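You operate a simulated robot arm through the tools that you are given. There is no shell and no other tool. Be economical: measure what you need, move in short steps, check, and stop when the job is done.

You are at the controls of a simulated robot arm. One attempt, no reset.

## Task
Swap the purple plug in the yellow casting for the green seal.
Fine: clamp it and tighten the thumbscrew first; plug in the tool rack, seal round the port; thumbscrew free and red clamp open at the end. Set down upright: purple plug. Where these are worked on the way, their far stop is far enough and under half their travel is too little: thumbscrew.

The check looks at the end state, three seconds after you hand in, the way a careful person would. Anything else that was tipped, shoved, dropped, spilled or broken makes it a failure. Lids that push on must go on centred and level and be pressed home; caps that screw on are set level and turned clockwise until they are tight.

## Robot
A 6-joint arm with a two-finger parallel gripper, fixed in place. Base frame: the origin is at the foot of the arm, x ahead of it, y to its left, z up; the work surface is at about z = 82. Readings come in cm, rad, newtons and seconds.
With the tool pointing down near the work surface it reaches from about 26 to 68 cm from the base axis. Its first joint turns from -1.152 to 1.152 rad. Payload 2.9 kg.
Tool frame: the origin (TCP) lies between the finger pads and is the grasp point; the fingertips stand 3 cm ahead of it; z points along the fingers, y is the line along which they close. The gripper opens to 11 cm. The fingers are 2 cm wide and 1 cm thick; the gripper's body (4.8 by 11.2 cm) begins 5.5 cm behind the TCP.
Orientation is told as [roll, pitch, yaw] about the base's x, y, z axes, in that order, counted from this pose: with the fingers straight down and closing along the base's y, the tool's x points along the base's -x, its y along +y and its z along -z.

## Interface
- The arm moves only by the tool nudge_tool. Its argument "moves" is a list of rows, each an object (a shift or turn left out is 0, a gripper value left out holds the last) with "translation": the shift along the tool's x, y, z in units of 150 mm (1.0 is 150 mm), a list of three; "rot": the turn, a rotation vector about the tool's x, y, z in units of 60 degrees (1.0 is 60 degrees), a list of three; "fingers": the opening, from 0 (shut) to 1 (fully open). In form: [{"translation": [dx, dy, dz], "rot": [wx, wy, wz], "fingers": fingers}, ...]. A call has 1 to 8 rows; each row is the pose to reach, as a shift and turn from the pose commanded when the call began, along the tool's axes at that moment. A call with a number of a shift or a turn outside -1 to 1 is refused whole. A row lasts 0.2 s, in which the tool goes at most 5 cm and 0.15 rad; a call with a longer step from one row to the next is refused whole, and so is a gripper value outside its range. Where a pose cannot be reached the arm comes as near as it can. A force on the tool above 50 N (or 10 N above the force at the start of the call, whichever is more), or a blocked arm, ends the call early, and 0.2 s more pass. The fingers move at their own pace (about 10.8 cm/s each) and stop on an object; they squeeze with about 39 N. The grip force told is the motor's: it shows also when the fingers shut on nothing. Time passes only in rows, and 0.2 s behind the last, so rows that repeat a pose let the fingers close. The reply holds the time, the measured pose of the TCP, the force on the tool along the base axes, the opening and the grip force, in the units named above and with some noise, with the torque about the TCP (base axes, N m) and any sound that the robot's microphone picked up, and new pictures: "views" is both (left out), scene, wrist or none.
- Cameras (640 x 400 px; columns grow to the right, rows downward): "scene" is fixed at [6.46, 42.1, 140.48]; the picture's right is [-0.87, -0.50, 0.00], its down [-0.19, 0.32, -0.93] and it looks along [0.47, -0.80, -0.37] (base axes); focal length 366 px, centre (320, 200). "wrist" rides on the gripper at [7.2, 1.7, -10.3] in the tool frame; the picture's right is [-0.23, 0.97, 0.00], its down [-0.76, -0.18, -0.62] and it looks along [-0.61, -0.14, 0.78] (tool axes); focal length 222 px, centre (320, 200). There is no depth. A picture from a camera that has moved, and an enlarged one, comes with that camera's place and axes in the base frame and with its lens.
- enlarge(camera, box): a new picture of the part [left, top, right, bottom] of that camera's present view, enlarged. No time passes.
- close_job(): hands the job in; it is judged then, once.

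Work in short steps. Places have to be worked out from the pictures, the camera data and where the tool is seen: move nearer, look again, correct. Check each grasp and each placing, and mend what went wrong. You have 120 turns and 200 pictures in all, those below and enlarged ones among them. Open the gripper and draw the arm clear of the work before you hand the job in, unless the task says otherwise; then end with one line.

The tools are called by a JSON object that holds its "api" and its "payload". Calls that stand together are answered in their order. nudge_tool: Moves the arm, as the interface text tells. Its arguments: {"type":"object","properties":{"moves":{"type":"array","items":{"type":"object","properties":{"translation":{"type":"array","items":{"type":"number"}},"rot":{"type":"array","items":{"type":"number"}},"fingers":{"type":"number"}}}},"views":{"type":"string","enum":["both","scene","wrist","none"]}},"required":["moves"]} The other tools are called the same way: enlarge (camera, box) takes an enlarged picture of a part of a camera's view; close_job () hands the job in.

At the start:

```text
time: 0.0
eef_pos: [33.93, -30.9, 122.4]
tool_rot: [0.0, -0.001, 0.0]
contact_force: [0.2, -0.8, 0.1]
torque: [0.0, 0.0, 0.01]
grip_width: 11.02
grasp_force: 0.0
```

scene: 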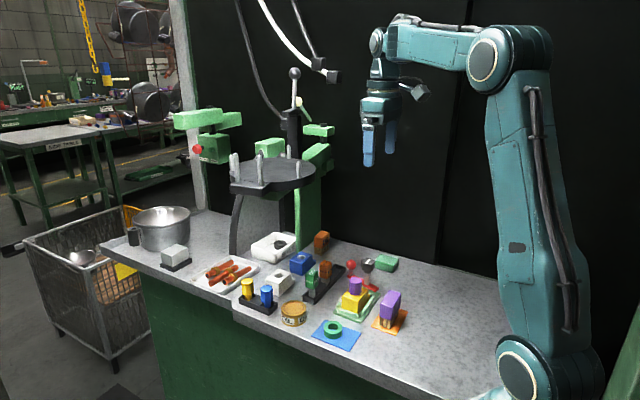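
wrist: 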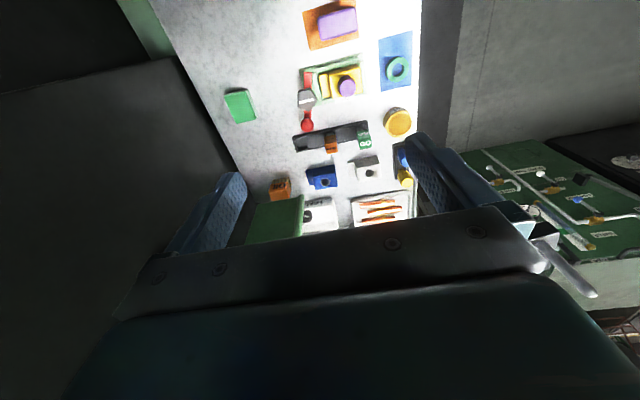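

I'll first look closer at the work area in both views.

{"api": "enlarge", "payload": {"camera": "scene", "box": [300, 230, 430, 360]}}

{"api": "enlarge", "payload": {"camera": "wrist", "box": [220, 0, 430, 230]}}

{"api": "enlarge", "payload": {"camera": "scene", "box": [200, 220, 360, 330]}}

```text
3.08 times, centred on (365, 295) of scene
camera zoom: at [6.46, 42.1, 140.48], right [-0.87, -0.5, 0.0], down [-0.19, 0.32, -0.93], along [0.47, -0.8, -0.37], focal length 1127 px, centre (182, -92)
```

zoom: 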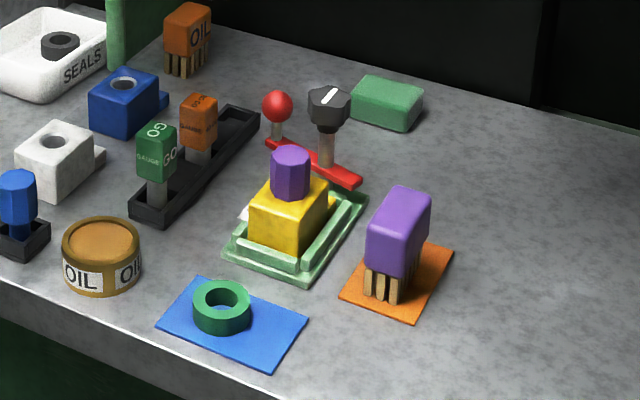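

```text
1.74 times, centred on (325, 115) of wrist
camera zoom: at [26.64, -29.16, 132.81], right [0.23, 0.97, 0.0], down [0.76, -0.18, 0.62], along [0.61, -0.14, -0.78], focal length 386 px, centre (311, 348)
```

zoom: 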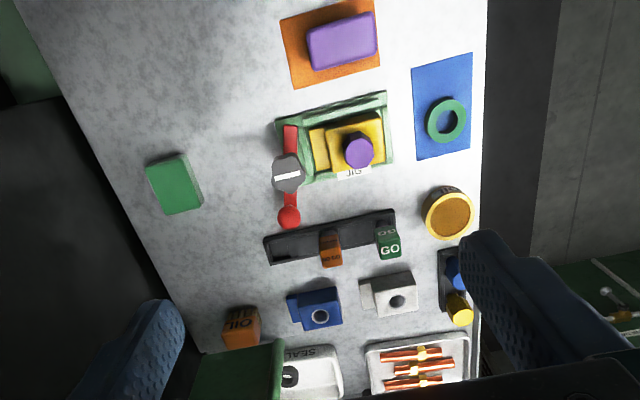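

```text
3.64 times, centred on (280, 275) of scene
camera zoom: at [6.46, 42.1, 140.48], right [-0.87, -0.5, 0.0], down [-0.19, 0.32, -0.93], along [0.47, -0.8, -0.37], focal length 1332 px, centre (466, -73)
```

zoom: 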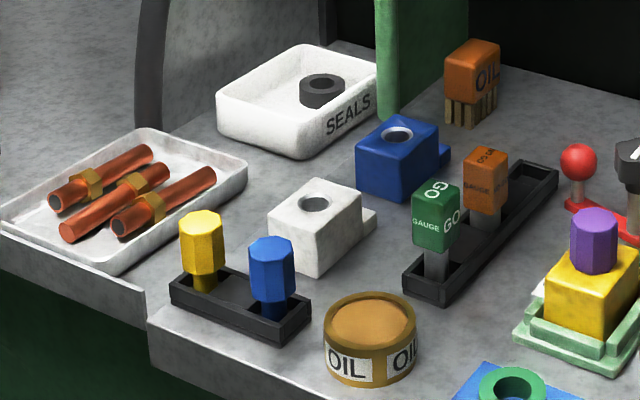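

The casting looks to be at about (36.4, -26.4), the thumbscrew at (36.6, -33.5) and the clamp knob at (42.1, -35.2). I'll zoom in tightly on the fixture, clamp and racks.

{"api": "enlarge", "payload": {"camera": "wrist", "box": [290, 55, 380, 135]}}

{"api": "enlarge", "payload": {"camera": "scene", "box": [330, 245, 400, 325]}}

{"api": "enlarge", "payload": {"camera": "wrist", "box": [290, 110, 420, 200]}}

```text
5.00 times, centred on (335, 95) of wrist
camera zoom: at [26.64, -29.16, 132.81], right [0.23, 0.97, 0.0], down [0.76, -0.18, 0.62], along [0.61, -0.14, -0.78], focal length 1111 px, centre (245, 725)
```

zoom: 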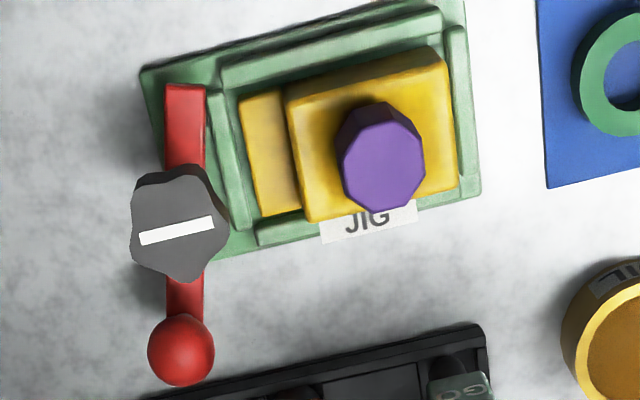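

```text
5.00 times, centred on (365, 285) of scene
camera zoom: at [6.46, 42.1, 140.48], right [-0.87, -0.5, 0.0], down [-0.19, 0.32, -0.93], along [0.47, -0.8, -0.37], focal length 1832 px, centre (95, -225)
```

zoom: 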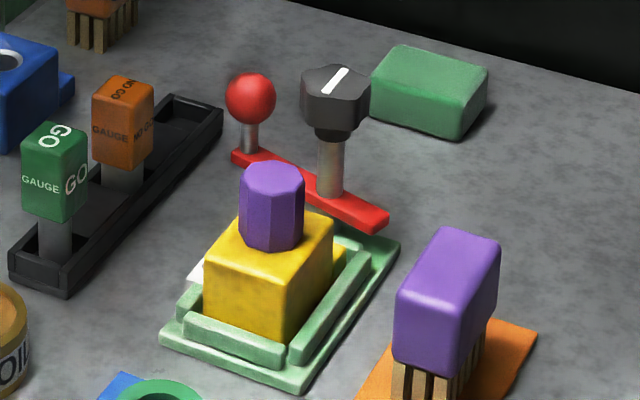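

```text
4.44 times, centred on (355, 155) of wrist
camera zoom: at [26.64, -29.16, 132.81], right [0.23, 0.97, 0.0], down [0.76, -0.18, 0.62], along [0.61, -0.14, -0.78], focal length 987 px, centre (164, 400)
```

zoom: 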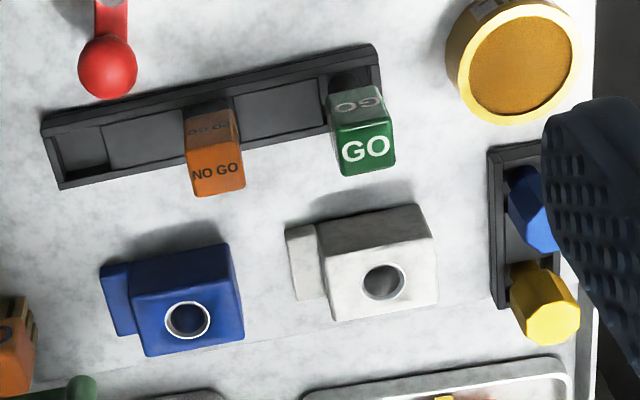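

Two racks are in view, so I'll zoom in for labels or free slots.

{"api": "enlarge", "payload": {"camera": "scene", "box": [230, 270, 290, 320]}}

{"api": "enlarge", "payload": {"camera": "scene", "box": [295, 255, 355, 305]}}

```text
8.00 times, centred on (260, 295) of scene
camera zoom: at [6.46, 42.1, 140.48], right [-0.87, -0.5, 0.0], down [-0.19, 0.32, -0.93], along [0.47, -0.8, -0.37], focal length 2931 px, centre (800, -560)
```

zoom: 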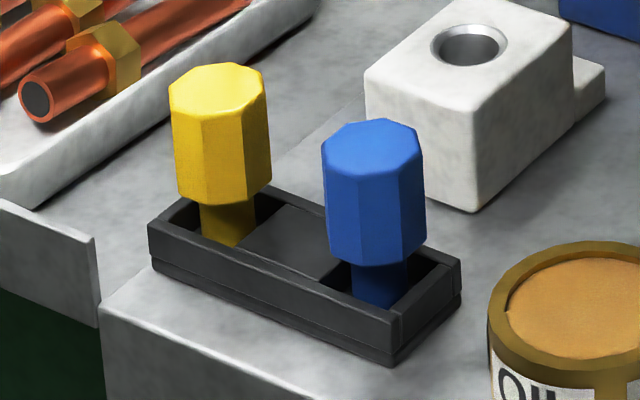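

```text
8.00 times, centred on (325, 280) of scene
camera zoom: at [6.46, 42.1, 140.48], right [-0.87, -0.5, 0.0], down [-0.19, 0.32, -0.93], along [0.47, -0.8, -0.37], focal length 2931 px, centre (280, -440)
```

zoom: 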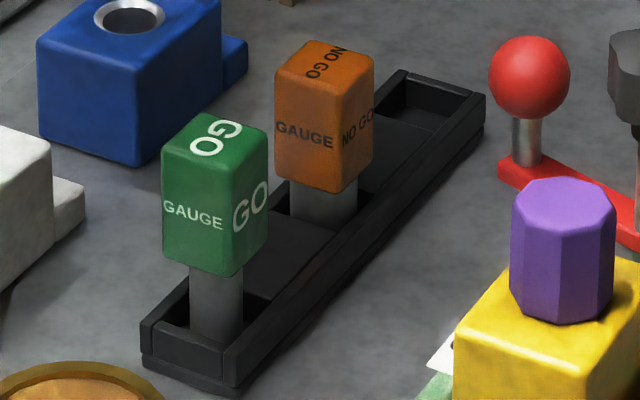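

The gauge rack is the tool rack: it holds GO and NO GO and has an empty well at its -y end, near (48, -38.8). The clamp bar pivots round the thumbscrew post, and swinging the knob from +x toward -y should bring its tongue onto the casting's step. I'll move to just above the knob.

{"api": "nudge_tool", "payload": {"moves": [{"translation": [-0.14, -0.07, 0.24]}, {"translation": [-0.28, -0.14, 0.48]}, {"translation": [-0.41, -0.21, 0.72]}, {"translation": [-0.547, -0.287, 0.96], "fingers": 0.45}, {"translation": [-0.547, -0.287, 0.96], "fingers": 0.45}], "views": "both"}}

```text
time: 1.2
eef_pos: [42.35, -35.18, 107.98]
tool_rot: [0.001, 0.001, -0.001]
contact_force: [0.0, 0.6, -0.7]
torque: [0.02, 0.01, -0.02]
grip_width: 4.96
grasp_force: 0.1
camera wrist: at [34.99, -33.52, 118.4], right [0.23, 0.97, 0.0], down [0.76, -0.18, 0.62], along [0.61, -0.14, -0.78], focal length 222 px, centre (320, 200)
```

scene: 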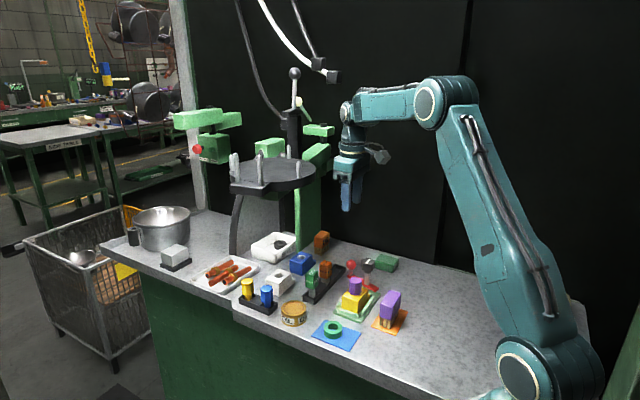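
wrist: 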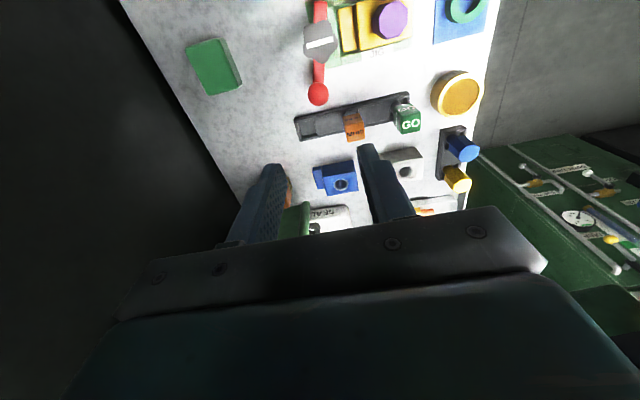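

I'll take measurements from this view.

{"api": "enlarge", "payload": {"camera": "wrist", "box": [290, 0, 418, 80]}}

{"api": "enlarge", "payload": {"camera": "wrist", "box": [290, 70, 418, 150]}}

```text
5.00 times, centred on (354, 40) of wrist
camera zoom: at [34.99, -33.52, 118.4], right [0.23, 0.97, 0.0], down [0.76, -0.18, 0.62], along [0.61, -0.14, -0.78], focal length 1111 px, centre (150, 1000)
```

zoom: 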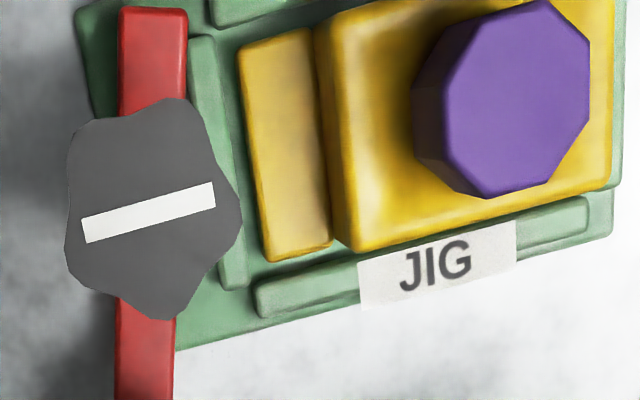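

```text
5.00 times, centred on (354, 110) of wrist
camera zoom: at [34.99, -33.52, 118.4], right [0.23, 0.97, 0.0], down [0.76, -0.18, 0.62], along [0.61, -0.14, -0.78], focal length 1111 px, centre (150, 650)
```

zoom: 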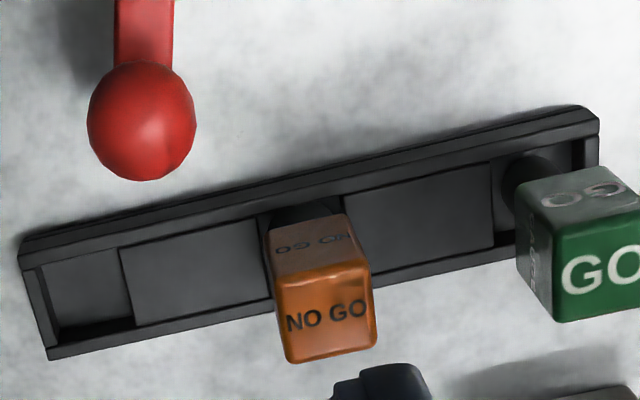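

The ball is at (42.0, -35.2, 88), with the pivot at (36.5, -33.75). I'll descend over the ball.

{"api": "nudge_tool", "payload": {"moves": [{"translation": [0.01, 0, 0.3]}, {"translation": [0.01, 0, 0.6]}, {"translation": [0.01, 0, 0.8]}, {"translation": [0.01, 0, 0.9]}], "views": "both"}}

```text
time: 2.2
eef_pos: [42.05, -35.14, 94.34]
tool_rot: [0.001, -0.001, -0.001]
contact_force: [0.1, 0.4, 0.2]
torque: [-0.03, 0.01, -0.01]
grip_width: 4.95
grasp_force: 0.1
camera wrist: at [34.78, -33.49, 104.83], right [0.23, 0.97, 0.0], down [0.76, -0.18, 0.62], along [0.61, -0.14, -0.78], focal length 222 px, centre (320, 200)
```

scene: 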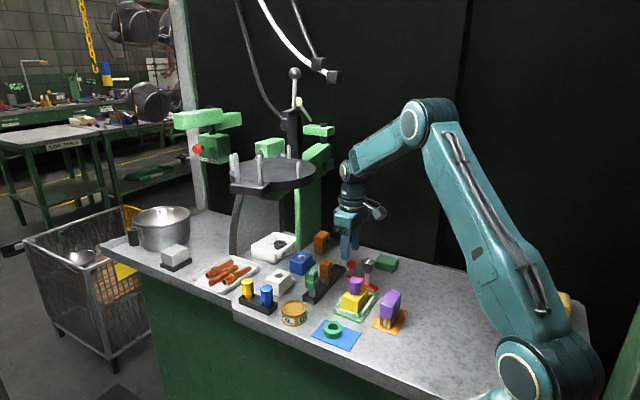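
wrist: 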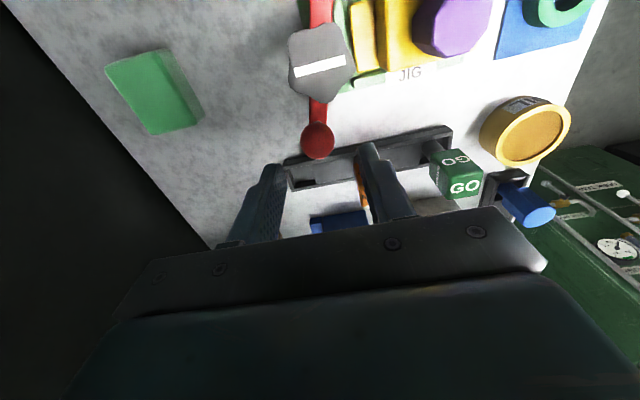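

Alignment holds, so I'll descend to z≈88.4 and close on the ball.

{"api": "nudge_tool", "payload": {"moves": [{"translation": [0, -0.005, 0.2]}, {"translation": [0, -0.005, 0.393]}, {"translation": [0, -0.005, 0.393], "fingers": 0.0}, {"translation": [0, -0.005, 0.393], "fingers": 0.0}, {"translation": [0, -0.005, 0.393], "fingers": 0.0}], "views": "both"}}

```text
time: 3.4
eef_pos: [42.06, -35.29, 88.52]
tool_rot: [0.003, 0.0, -0.001]
contact_force: [-1.3, -2.0, -1.2]
torque: [-0.05, -0.22, 0.12]
grip_width: 2.73
grasp_force: 45.0
camera wrist: at [34.75, -33.63, 98.96], right [0.23, 0.97, 0.0], down [0.76, -0.18, 0.62], along [0.61, -0.14, -0.78], focal length 222 px, centre (320, 200)
```

scene: 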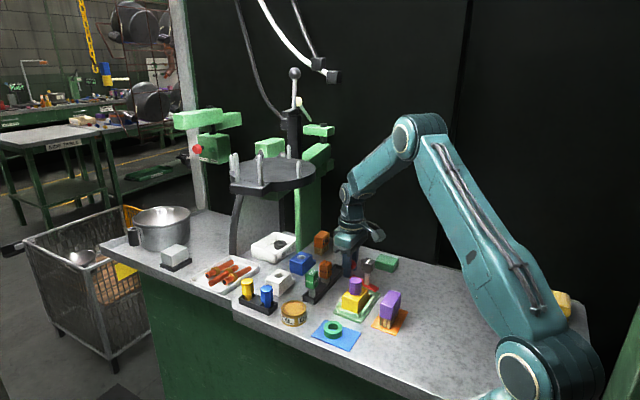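
wrist: 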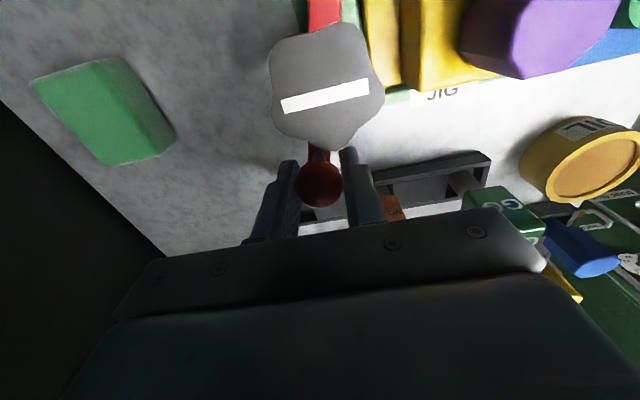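

The ball is gripped (2.73 cm wide). I'll swing it clockwise along the arc round the pivot, 45° first.

{"api": "nudge_tool", "payload": {"moves": [{"translation": [0.017, -0.048, 0]}, {"translation": [0.039, -0.093, 0]}, {"translation": [0.068, -0.134, 0]}, {"translation": [0.101, -0.172, 0]}, {"translation": [0.139, -0.204, 0]}, {"translation": [0.181, -0.232, 0]}], "views": "wrist"}}

```text
time: 4.8
eef_pos: [39.37, -38.61, 88.56]
tool_rot: [-0.001, 0.0, 0.0]
contact_force: [4.0, 11.9, -0.7]
torque: [0.06, -0.02, -0.58]
grip_width: 2.71
grasp_force: 44.9
camera wrist: at [32.02, -36.94, 98.97], right [0.23, 0.97, 0.0], down [0.76, -0.18, 0.62], along [0.61, -0.14, -0.78], focal length 222 px, centre (320, 200)
```

wrist: 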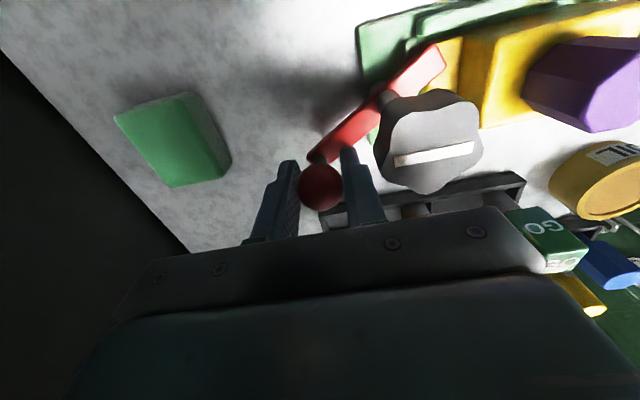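

The clamp is swinging with the ball. I'll continue toward 90°, watching for the stop.

{"api": "nudge_tool", "payload": {"moves": [{"translation": [0.045, -0.021, 0]}, {"translation": [0.093, -0.036, 0]}, {"translation": [0.143, -0.045, 0]}, {"translation": [0.193, -0.048, 0]}, {"translation": [0.243, -0.044, 0]}, {"translation": [0.292, -0.034, 0]}], "views": "wrist"}}

```text
time: 6.2
eef_pos: [35.27, -39.42, 88.52]
tool_rot: [-0.008, -0.01, 0.004]
contact_force: [35.3, -7.9, -10.0]
torque: [-0.02, -0.09, 0.02]
grip_width: 2.8
grasp_force: 45.4
camera wrist: at [27.96, -37.67, 99.06], right [0.22, 0.98, -0.01], down [0.76, -0.17, 0.63], along [0.62, -0.14, -0.77], focal length 222 px, centre (320, 200)
```

wrist: 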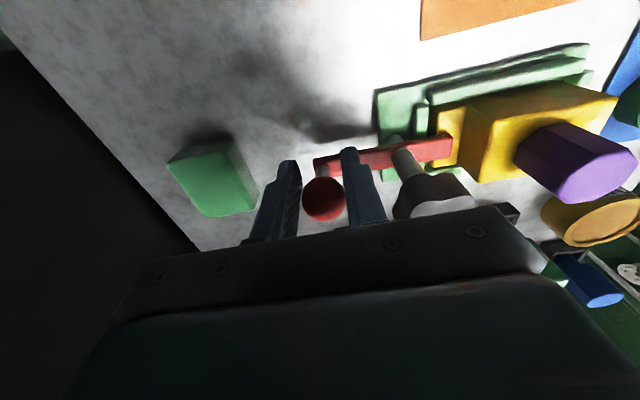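

The stop was reached with 35 N in +x, and the tongue sits over the step. I'll release with a small opening and rise.

{"api": "nudge_tool", "payload": {"moves": [{"translation": [-0.015, 0, 0]}, {"translation": [-0.015, 0, 0], "fingers": 0.34}, {"translation": [-0.015, 0, 0], "fingers": 0.34}, {"translation": [-0.015, 0, -0.2], "fingers": 0.34}, {"translation": [-0.015, 0, -0.5], "fingers": 0.34}, {"translation": [-0.015, 0, -0.8], "fingers": 0.34}], "views": "both"}}

```text
time: 7.6
eef_pos: [35.2, -39.21, 100.69]
tool_rot: [0.001, 0.0, 0.0]
contact_force: [0.7, 0.8, 0.1]
torque: [-0.02, 0.03, -0.02]
grip_width: 3.77
grasp_force: 0.1
camera wrist: at [27.9, -37.54, 111.09], right [0.23, 0.97, 0.0], down [0.76, -0.18, 0.62], along [0.61, -0.14, -0.78], focal length 222 px, centre (320, 200)
```

scene: 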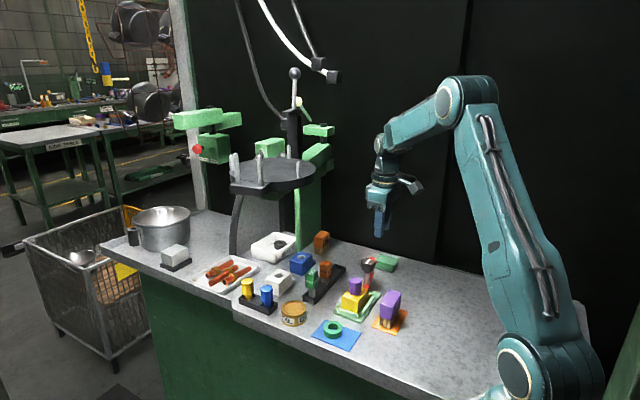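
wrist: 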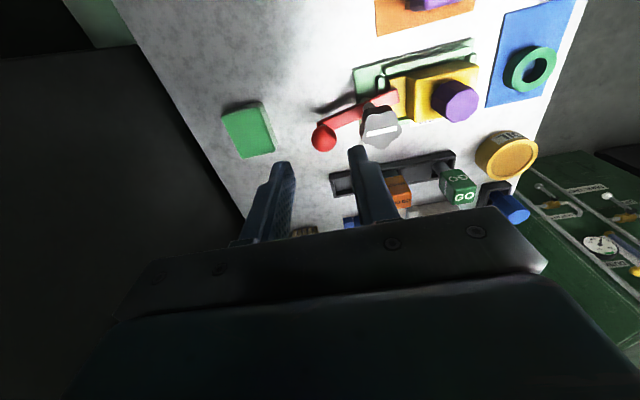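

The clamp is closed over the step. Next I move above the thumbscrew and yaw -90° so the fingers close along x, clear of the ball and the casting.

{"api": "nudge_tool", "payload": {"moves": [{"translation": [-0.02, 0.09, 0], "rot": [0, 0, -0.125], "fingers": 0.55}, {"translation": [-0.04, 0.18, 0], "rot": [0, 0, -0.25]}, {"translation": [-0.06, 0.27, 0], "rot": [0, 0, -0.375]}, {"translation": [-0.087, 0.36, 0], "rot": [0, 0, -0.5]}, {"translation": [-0.087, 0.364, 0], "rot": [0, 0, -0.625]}, {"translation": [-0.087, 0.364, 0], "rot": [0, 0, -0.75]}], "views": "none"}}

{"api": "nudge_tool", "payload": {"moves": [{"rot": [0, 0, -0.125]}, {"rot": [0, 0, -0.25]}, {"rot": [0, 0, -0.375]}, {"rot": [0, 0, -0.5]}, {"rot": [0, 0, -0.625]}, {"rot": [0, 0, -0.75]}], "views": "both"}}

```text
time: 9.0
eef_pos: [36.4, -33.7, 100.64]
tool_rot: [0.001, -0.001, 0.787]
contact_force: [0.1, 0.2, -0.2]
torque: [-0.01, 0.03, 0.0]
grip_width: 6.04
grasp_force: 0.1
```

```text
time: 10.4
eef_pos: [36.46, -33.75, 100.59]
tool_rot: [0.0, 0.001, 1.572]
contact_force: [-0.6, 0.6, 0.5]
torque: [-0.01, 0.02, 0.02]
grip_width: 6.03
grasp_force: 0.0
camera wrist: at [34.72, -41.02, 110.99], right [-0.97, 0.23, 0.0], down [0.18, 0.76, 0.62], along [0.14, 0.61, -0.78], focal length 222 px, centre (320, 200)
```

scene: 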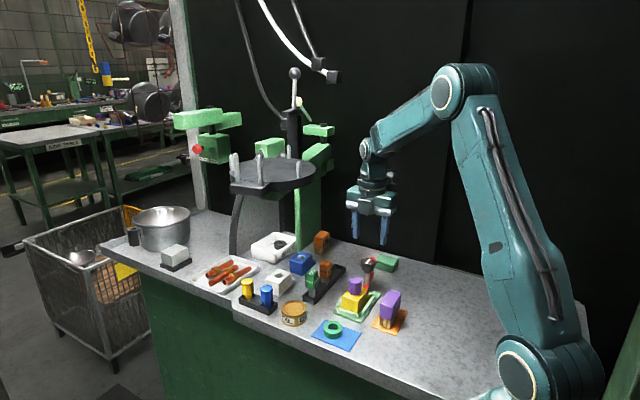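
wrist: 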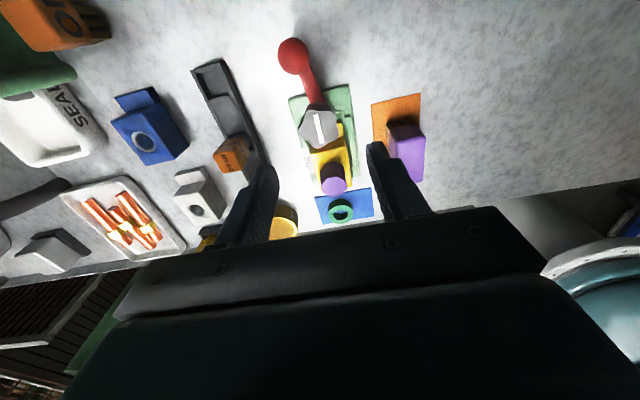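

{"api": "enlarge", "payload": {"camera": "wrist", "box": [272, 80, 368, 140]}}

```text
6.67 times, centred on (320, 110) of wrist
camera zoom: at [34.72, -41.02, 110.99], right [-0.97, 0.23, 0.0], down [0.18, 0.76, 0.62], along [0.14, 0.61, -0.78], focal length 1481 px, centre (320, 800)
```

zoom: 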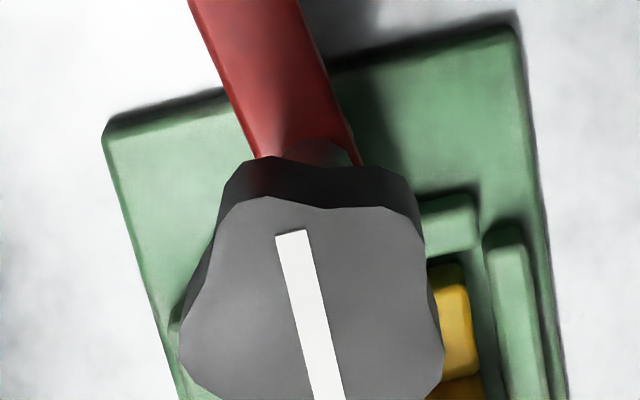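

{"api": "enlarge", "payload": {"camera": "wrist", "box": [272, 95, 368, 155]}}

```text
6.67 times, centred on (320, 125) of wrist
camera zoom: at [34.72, -41.02, 110.99], right [-0.97, 0.23, 0.0], down [0.18, 0.76, 0.62], along [0.14, 0.61, -0.78], focal length 1481 px, centre (320, 700)
```

zoom: 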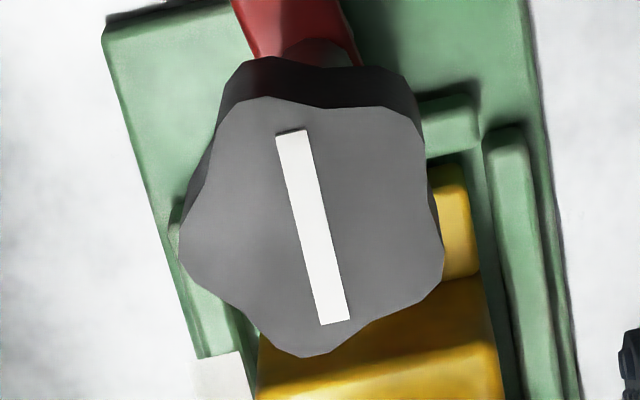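

The thumbscrew centre is confirmed at (36.48, -33.7). I'll descend and grip the head.

{"api": "nudge_tool", "payload": {"moves": [{"translation": [0, 0, 0.25]}, {"translation": [0, 0, 0.5]}, {"translation": [0, 0, 0.67]}, {"translation": [0, 0, 0.67], "fingers": 0}, {"translation": [0, 0, 0.67], "fingers": 0}, {"translation": [0, 0, 0.67], "fingers": 0}], "views": "wrist"}}

```text
time: 11.8
eef_pos: [36.42, -33.73, 90.47]
tool_rot: [0.0, 0.0, 1.572]
contact_force: [3.8, 1.7, -7.6]
torque: [-0.57, -0.51, 0.02]
grip_width: 3.39
grasp_force: 45.1
camera wrist: at [34.76, -40.98, 100.85], right [-0.97, 0.23, 0.0], down [0.18, 0.76, 0.62], along [0.14, 0.61, -0.78], focal length 222 px, centre (320, 200)
```

wrist: 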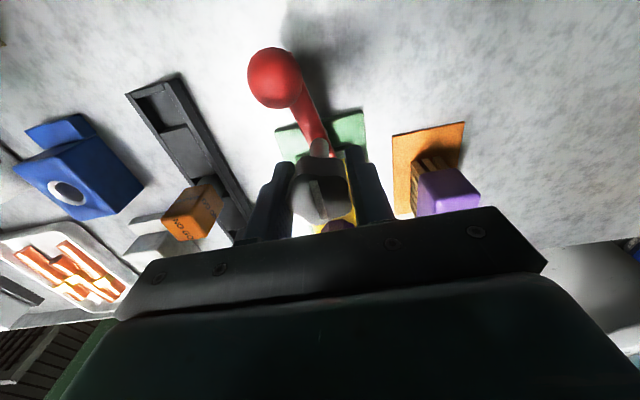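

Gripped. I'll turn clockwise (+z of the tool) by up to 60° and watch the torque.

{"api": "nudge_tool", "payload": {"moves": [{"rot": [0, 0, 0.125]}, {"rot": [0, 0, 0.25]}, {"rot": [0, 0, 0.375]}, {"rot": [0, 0, 0.5]}, {"rot": [0, 0, 0.625]}, {"rot": [0, 0, 0.75]}, {"rot": [0, 0, 0.875]}, {"rot": [0, 0, 1.0]}], "views": "wrist"}}

```text
time: 13.6
eef_pos: [36.64, -33.85, 90.41]
tool_rot: [-0.004, -0.002, 0.524]
contact_force: [33.3, -7.7, -32.9]
torque: [0.34, 0.6, 0.04]
grip_width: 3.4
grasp_force: 44.6
camera wrist: at [29.43, -35.95, 100.84], right [-0.29, 0.96, 0.0], down [0.75, 0.23, 0.63], along [0.6, 0.18, -0.78], focal length 222 px, centre (320, 200)
```

wrist: 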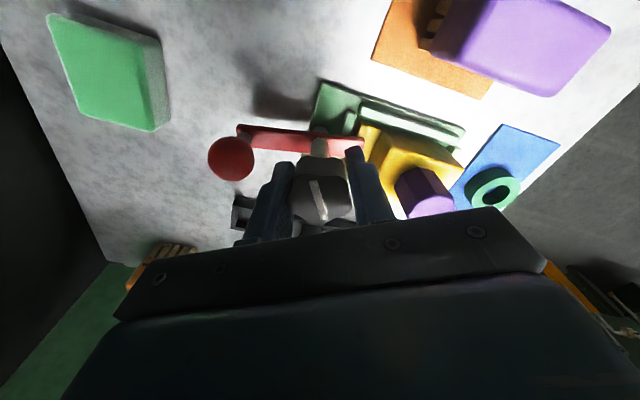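

The force grew to +x 33 N and -z 33 N, so the head seems to be sinking or is off-centre. The screw mark did turn with the gripper. I'll release, recentre and regrip to relieve the load.

{"api": "nudge_tool", "payload": {"moves": [{"translation": [0, 0, 0.007], "fingers": 0.5}, {"translation": [0, 0, 0.007], "fingers": 0.5}, {"translation": [0, 0, 0.007], "fingers": 0.5}], "views": "wrist"}}

{"api": "enlarge", "payload": {"camera": "wrist", "box": [260, 120, 388, 240]}}

```text
time: 14.4
eef_pos: [36.34, -33.86, 90.45]
tool_rot: [0.0, 0.001, 0.524]
contact_force: [-0.4, 0.0, -0.3]
torque: [-0.03, 0.01, -0.01]
grip_width: 5.5
grasp_force: 0.1
camera wrist: at [29.23, -35.91, 100.86], right [-0.29, 0.96, 0.0], down [0.75, 0.23, 0.62], along [0.6, 0.18, -0.78], focal length 222 px, centre (320, 200)
```

wrist: 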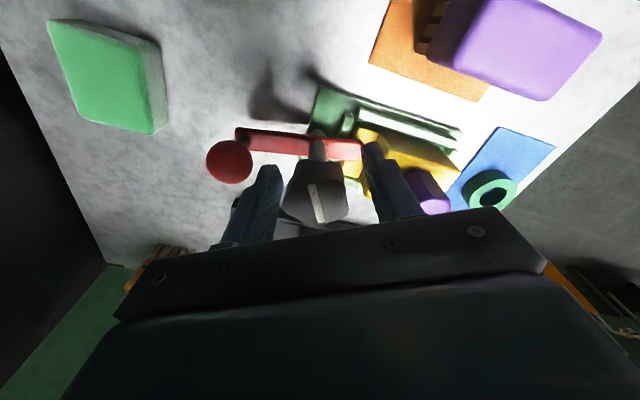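

```text
3.33 times, centred on (324, 180) of wrist
camera zoom: at [29.23, -35.91, 100.86], right [-0.29, 0.96, 0.0], down [0.75, 0.23, 0.62], along [0.6, 0.18, -0.78], focal length 740 px, centre (307, 267)
```

zoom: 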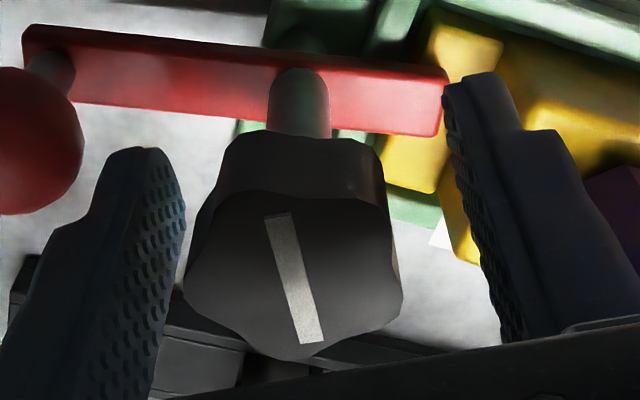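

The force is now zero. The head axis looks nearer (36.65, -33.8), so I'll shift +0.3 cm in x, regrip and turn further.

{"api": "nudge_tool", "payload": {"moves": [{"translation": [-0.017, -0.008, 0], "fingers": 0.5}, {"translation": [-0.017, -0.008, 0], "fingers": 0}, {"translation": [-0.017, -0.008, 0], "fingers": 0}, {"translation": [-0.017, -0.008, 0], "rot": [0, 0, 0.125]}, {"translation": [-0.017, -0.008, 0], "rot": [0, 0, 0.25]}, {"translation": [-0.017, -0.008, 0], "rot": [0, 0, 0.375]}, {"translation": [-0.017, -0.008, 0], "rot": [0, 0, 0.5]}], "views": "wrist"}}

```text
time: 16.0
eef_pos: [36.86, -33.96, 90.43]
tool_rot: [-0.004, -0.003, -0.003]
contact_force: [8.3, -17.7, -6.1]
torque: [0.16, 0.79, 0.04]
grip_width: 3.4
grasp_force: 45.4
camera wrist: at [29.45, -32.15, 100.83], right [0.23, 0.97, 0.0], down [0.76, -0.18, 0.63], along [0.61, -0.15, -0.78], focal length 222 px, centre (320, 200)
```

wrist: 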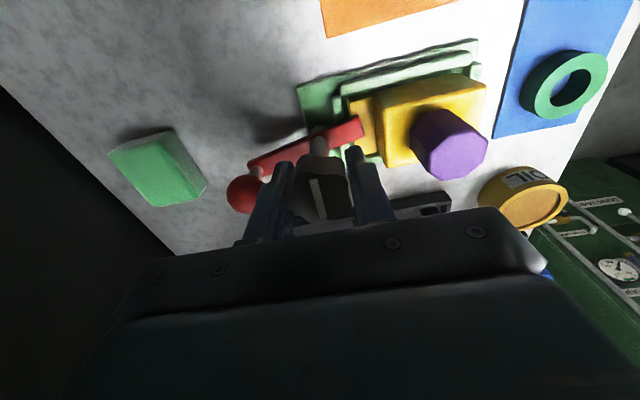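

Total turn so far is about 90°, with low torque and no stop. I'll continue clockwise 60°.

{"api": "nudge_tool", "payload": {"moves": [{"translation": [0, -0.006, 0], "rot": [0, 0, 0.125]}, {"translation": [0, -0.006, 0], "rot": [0, 0, 0.25]}, {"translation": [0, -0.006, 0], "rot": [0, 0, 0.375]}, {"translation": [0, -0.006, 0], "rot": [0, 0, 0.5]}, {"translation": [0, -0.006, 0], "rot": [0, 0, 0.625]}, {"translation": [0, -0.006, 0], "rot": [0, 0, 0.75]}, {"translation": [0, -0.006, 0], "rot": [0, 0, 0.875]}, {"translation": [0, -0.006, 0], "rot": [0, 0, 1.0]}], "views": "wrist"}}

```text
time: 17.8
eef_pos: [36.58, -33.97, 90.44]
tool_rot: [-0.003, 0.001, -1.052]
contact_force: [-15.3, -22.1, 3.0]
torque: [0.38, -0.09, 0.88]
grip_width: 3.52
grasp_force: 45.2
camera wrist: at [34.39, -26.82, 100.84], right [0.96, 0.29, 0.0], down [0.23, -0.75, 0.62], along [0.18, -0.6, -0.78], focal length 222 px, centre (320, 200)
```

wrist: 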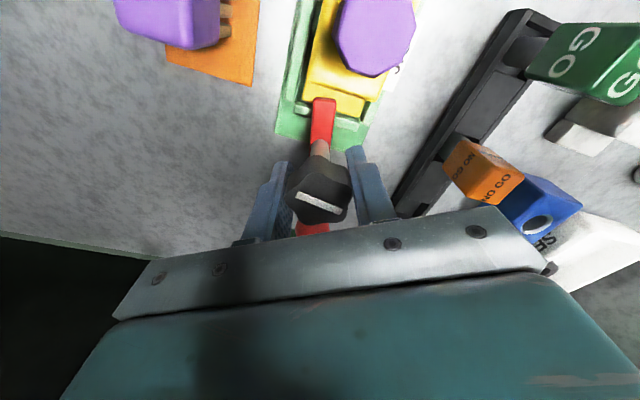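

The mark slipped relative to the fingers and torque rose to 0.88, so it has likely reached its stop. I'll zoom in to read the mark angle.

{"api": "enlarge", "payload": {"camera": "wrist", "box": [260, 130, 388, 240]}}

```text
3.64 times, centred on (324, 185) of wrist
camera zoom: at [34.39, -26.82, 100.84], right [0.96, 0.29, 0.0], down [0.23, -0.75, 0.62], along [0.18, -0.6, -0.78], focal length 808 px, centre (306, 254)
```

zoom: 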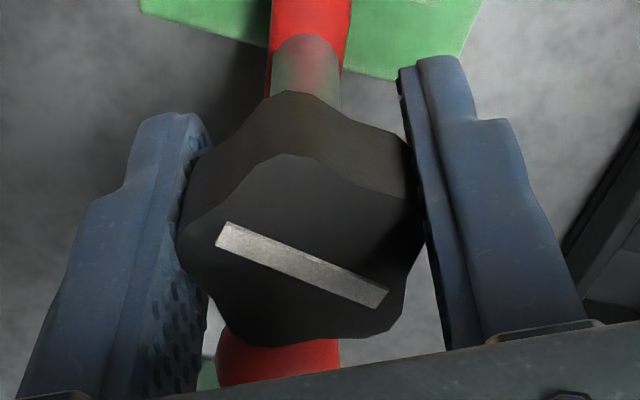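

The mark turned about 95° clockwise in total, from 90° to -8°, and it is against its stop, so it is tight. I'll release, lift, and look at the plug.

{"api": "nudge_tool", "payload": {"moves": [{"fingers": 0.5}, {"fingers": 0.5}, {"fingers": 0.5, "translation": [0, 0, -0.2]}, {"translation": [0, 0, -0.5]}, {"translation": [0, 0, -0.8]}], "views": "both"}}

{"api": "enlarge", "payload": {"camera": "wrist", "box": [280, 40, 408, 140]}}

{"api": "enlarge", "payload": {"camera": "scene", "box": [330, 250, 394, 314]}}

```text
time: 19.0
eef_pos: [36.57, -33.79, 102.39]
tool_rot: [0.001, 0.003, -1.046]
contact_force: [0.4, -0.2, -0.2]
torque: [-0.01, -0.01, -0.05]
grip_width: 5.49
grasp_force: 0.0
camera wrist: at [34.38, -26.7, 112.91], right [0.96, 0.29, 0.0], down [0.23, -0.75, 0.62], along [0.18, -0.6, -0.78], focal length 222 px, centre (320, 200)
```

scene: 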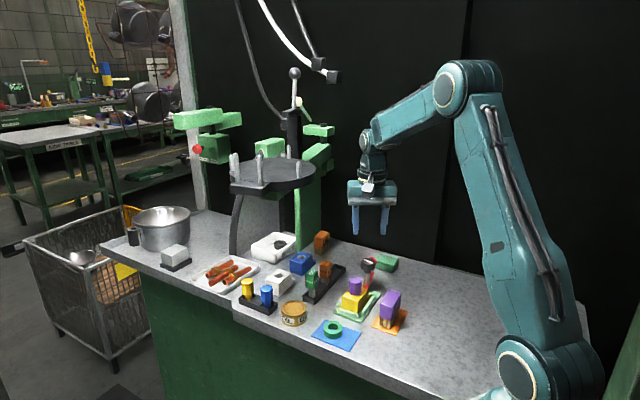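
wrist: 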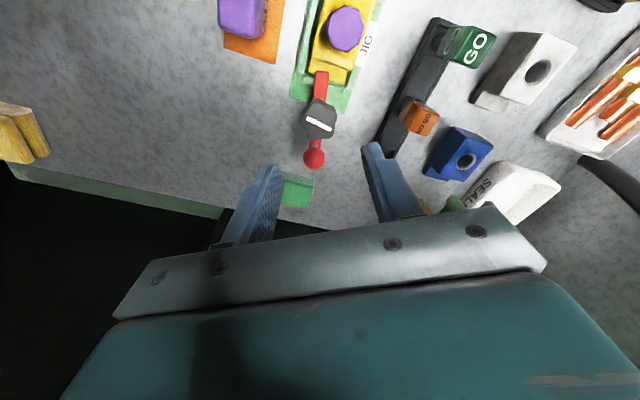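

```text
4.00 times, centred on (344, 90) of wrist
camera zoom: at [34.38, -26.7, 112.91], right [0.96, 0.29, 0.0], down [0.23, -0.75, 0.62], along [0.18, -0.6, -0.78], focal length 888 px, centre (224, 640)
```

zoom: 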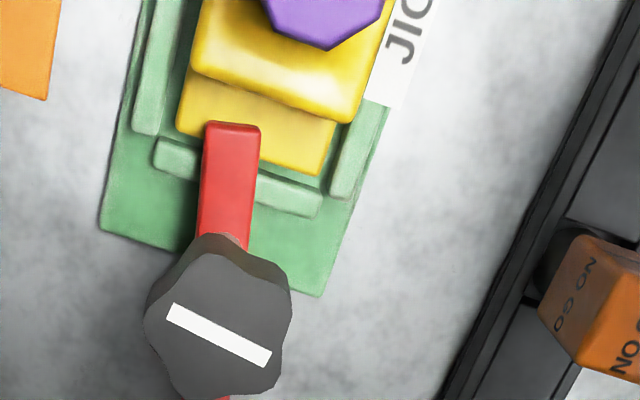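

```text
6.25 times, centred on (362, 282) of scene
camera zoom: at [6.46, 42.11, 140.48], right [-0.87, -0.5, 0.0], down [-0.19, 0.32, -0.93], along [0.47, -0.8, -0.37], focal length 2290 px, centre (58, -312)
```

zoom: 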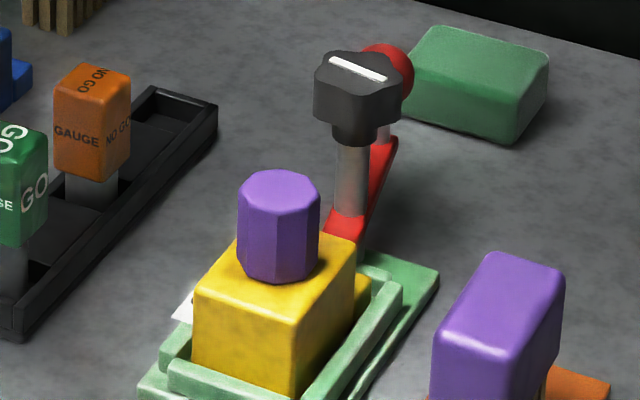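

I'll move above the plug, keeping the yaw at -60°, to check the octagon flats.

{"api": "nudge_tool", "payload": {"moves": [{"translation": [0.2, 0.12, 0]}, {"translation": [0.431, 0.241, 0]}], "views": "wrist"}}

{"api": "enlarge", "payload": {"camera": "wrist", "box": [270, 70, 398, 150]}}

```text
time: 19.6
eef_pos: [36.59, -26.33, 102.38]
tool_rot: [0.001, 0.001, -1.047]
contact_force: [0.0, -0.3, 0.4]
torque: [-0.01, 0.0, -0.03]
grip_width: 5.51
grasp_force: 0.0
camera wrist: at [34.37, -19.31, 112.83], right [0.96, 0.29, 0.0], down [0.23, -0.75, 0.62], along [0.18, -0.6, -0.78], focal length 222 px, centre (320, 200)
```

wrist: 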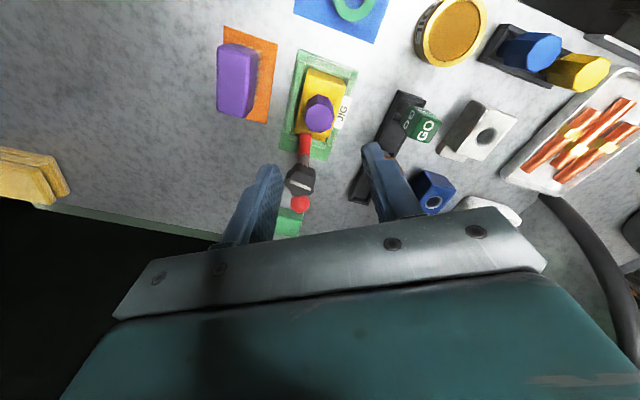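

```text
5.00 times, centred on (334, 110) of wrist
camera zoom: at [34.37, -19.31, 112.83], right [0.96, 0.29, 0.0], down [0.23, -0.75, 0.62], along [0.18, -0.6, -0.78], focal length 1111 px, centre (250, 650)
```

zoom: 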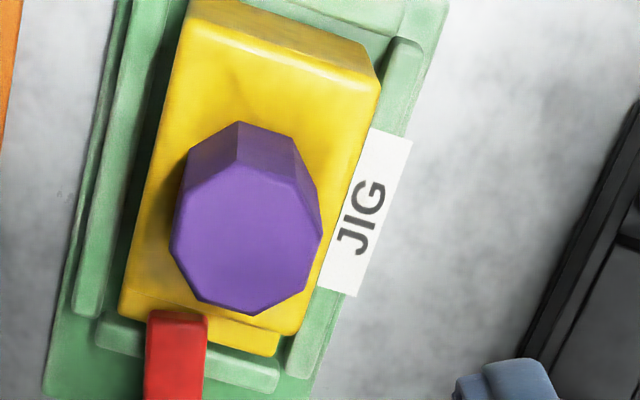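

The octagon flats face 0/45/90°, so I'll yaw to -45°. The plug centre is (36.5, -26.5), its top z≈90.1 and the casting top z≈87.2. I'll descend to z = 90.4, staying above the casting.

{"api": "nudge_tool", "payload": {"moves": [{"translation": [-0.005, -0.011, 0.25], "rot": [0, 0, -0.125]}, {"translation": [-0.005, -0.011, 0.5], "rot": [0, 0, -0.25]}, {"translation": [-0.005, -0.011, 0.7], "rot": [0, 0, -0.25]}, {"translation": [-0.005, -0.011, 0.8], "rot": [0, 0, -0.25]}], "views": "both"}}

{"api": "enlarge", "payload": {"camera": "scene", "box": [320, 240, 400, 320]}}

```text
time: 20.6
eef_pos: [36.43, -26.67, 90.41]
tool_rot: [0.001, -0.001, -0.785]
contact_force: [0.2, 0.5, 0.7]
torque: [-0.02, 0.05, 0.0]
grip_width: 5.51
grasp_force: 0.1
camera wrist: at [32.55, -20.28, 100.76], right [0.85, 0.53, 0.0], down [0.41, -0.66, 0.62], along [0.33, -0.53, -0.78], focal length 222 px, centre (320, 200)
```

scene: 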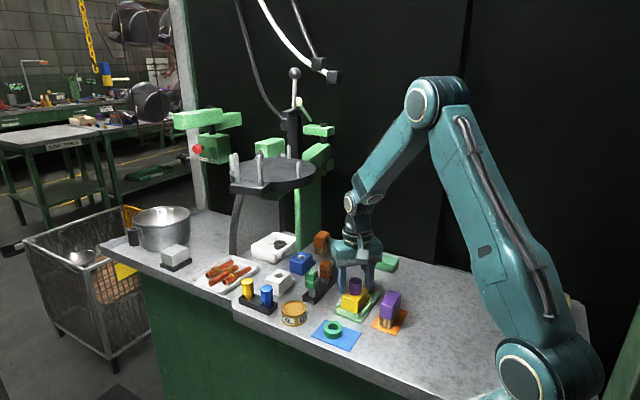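
wrist: 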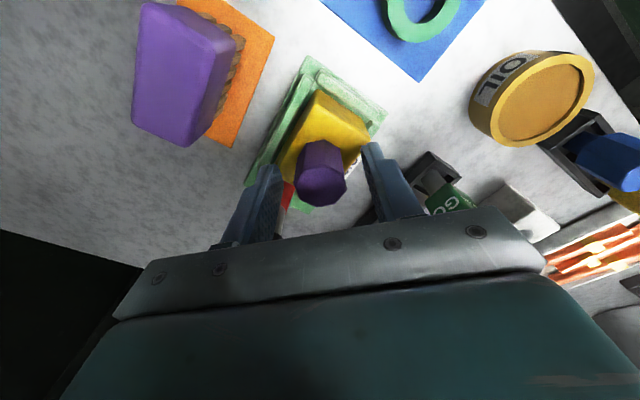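

```text
5.00 times, centred on (360, 280) of scene
camera zoom: at [6.46, 42.1, 140.48], right [-0.87, -0.5, 0.0], down [-0.19, 0.32, -0.93], along [0.47, -0.8, -0.37], focal length 1832 px, centre (120, -200)
```

zoom: 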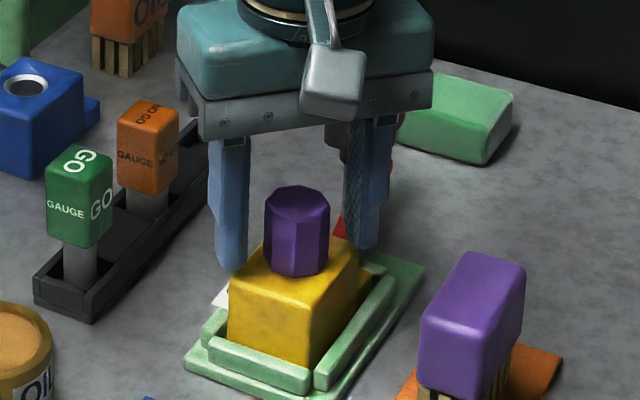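

The fingers straddle the plug. I'll close and check the grip.

{"api": "nudge_tool", "payload": {"moves": [{"translation": [0.009, 0.006, 0], "fingers": 0}, {"translation": [0.009, 0.006, 0], "fingers": 0}, {"translation": [0.009, 0.006, 0], "fingers": 0}], "views": "wrist"}}

```text
time: 21.4
eef_pos: [36.49, -26.43, 90.38]
tool_rot: [-0.001, 0.0, -0.787]
contact_force: [0.7, 0.2, -0.1]
torque: [0.0, 0.02, -0.02]
grip_width: 2.8
grasp_force: 38.7
camera wrist: at [32.52, -20.1, 100.8], right [0.85, 0.53, 0.0], down [0.41, -0.66, 0.62], along [0.33, -0.53, -0.78], focal length 222 px, centre (320, 200)
```

wrist: 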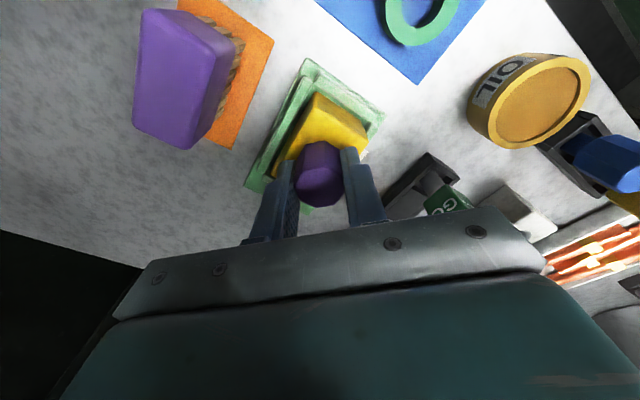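

Gripped at 2.8 cm with little side force. I'll lift gently by 2 cm and watch the force.

{"api": "nudge_tool", "payload": {"moves": [{"translation": [0, 0, -0.03]}, {"translation": [0, 0, -0.06]}, {"translation": [0, 0, -0.1]}, {"translation": [0, 0, -0.14]}], "views": "both"}}

{"api": "enlarge", "payload": {"camera": "scene", "box": [320, 240, 400, 320]}}

```text
time: 22.4
eef_pos: [36.53, -26.45, 92.5]
tool_rot: [0.001, 0.001, -0.785]
contact_force: [0.1, 0.6, -0.6]
torque: [-0.01, -0.03, 0.02]
grip_width: 2.79
grasp_force: 39.0
camera wrist: at [32.51, -20.1, 102.92], right [0.85, 0.53, 0.0], down [0.41, -0.66, 0.62], along [0.33, -0.53, -0.78], focal length 222 px, centre (320, 200)
```

scene: 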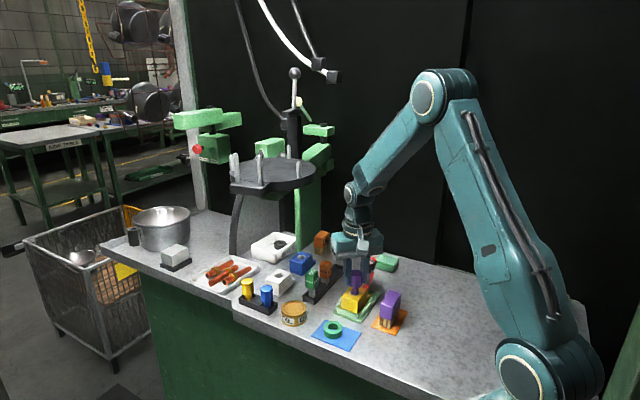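
wrist: 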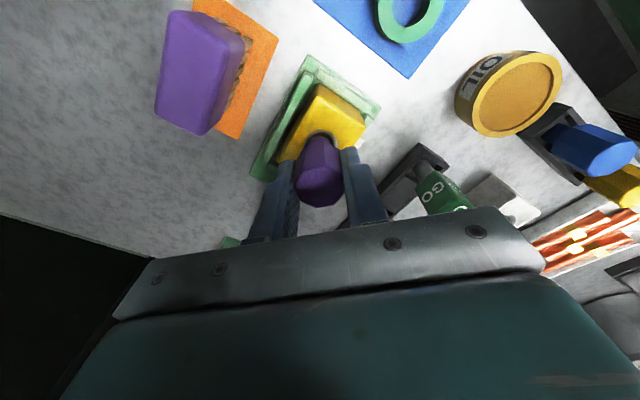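

```text
5.00 times, centred on (360, 280) of scene
camera zoom: at [6.46, 42.1, 140.48], right [-0.87, -0.5, 0.0], down [-0.19, 0.32, -0.93], along [0.47, -0.8, -0.37], focal length 1832 px, centre (120, -200)
```

zoom: 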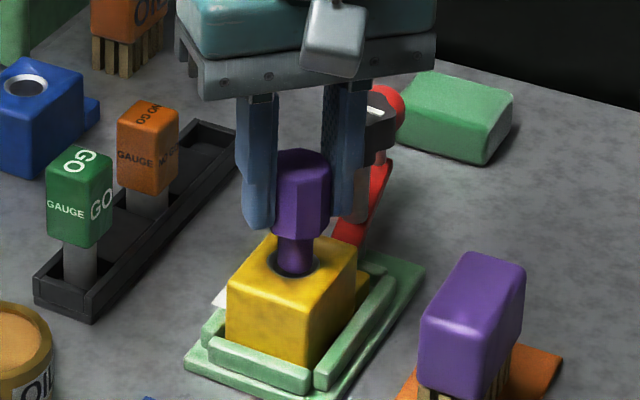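

The plug slides out freely on its round stem. I'll lift it clear.

{"api": "nudge_tool", "payload": {"moves": [{"translation": [0, 0, -0.2]}, {"translation": [0, 0, -0.45]}, {"translation": [0, 0, -0.7]}], "views": "scene"}}

{"api": "enlarge", "payload": {"camera": "scene", "box": [320, 200, 400, 280]}}

{"api": "enlarge", "payload": {"camera": "scene", "box": [320, 260, 390, 350]}}

```text
time: 23.2
eef_pos: [36.39, -26.5, 103.1]
tool_rot: [0.001, 0.0, -0.785]
contact_force: [-1.2, 0.1, 0.2]
torque: [0.01, -0.02, 0.0]
grip_width: 2.78
grasp_force: 38.8
```

scene: 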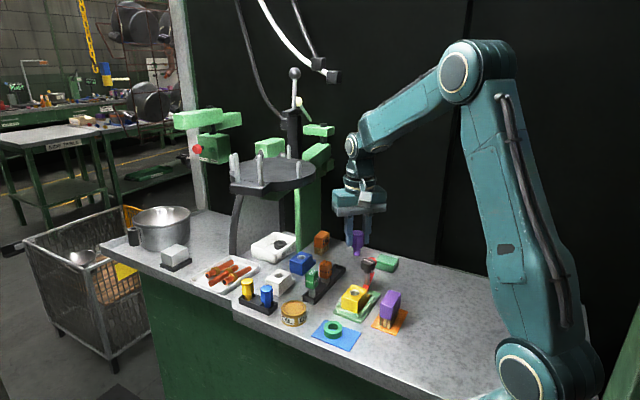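

```text
5.00 times, centred on (360, 240) of scene
camera zoom: at [6.46, 42.1, 140.48], right [-0.87, -0.5, 0.0], down [-0.19, 0.32, -0.93], along [0.47, -0.8, -0.37], focal length 1832 px, centre (120, 0)
```

zoom: 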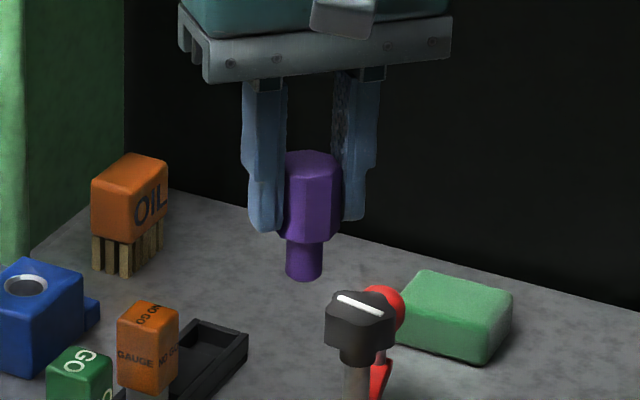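

```text
4.44 times, centred on (355, 305) of scene
camera zoom: at [6.46, 42.1, 140.48], right [-0.87, -0.5, 0.0], down [-0.19, 0.32, -0.93], along [0.47, -0.8, -0.37], focal length 1628 px, centre (164, -267)
```

zoom: 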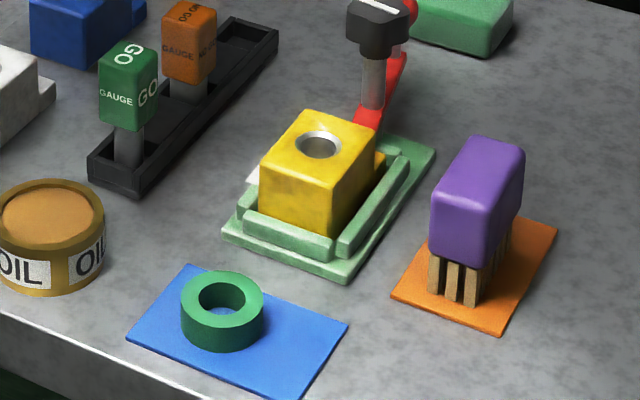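

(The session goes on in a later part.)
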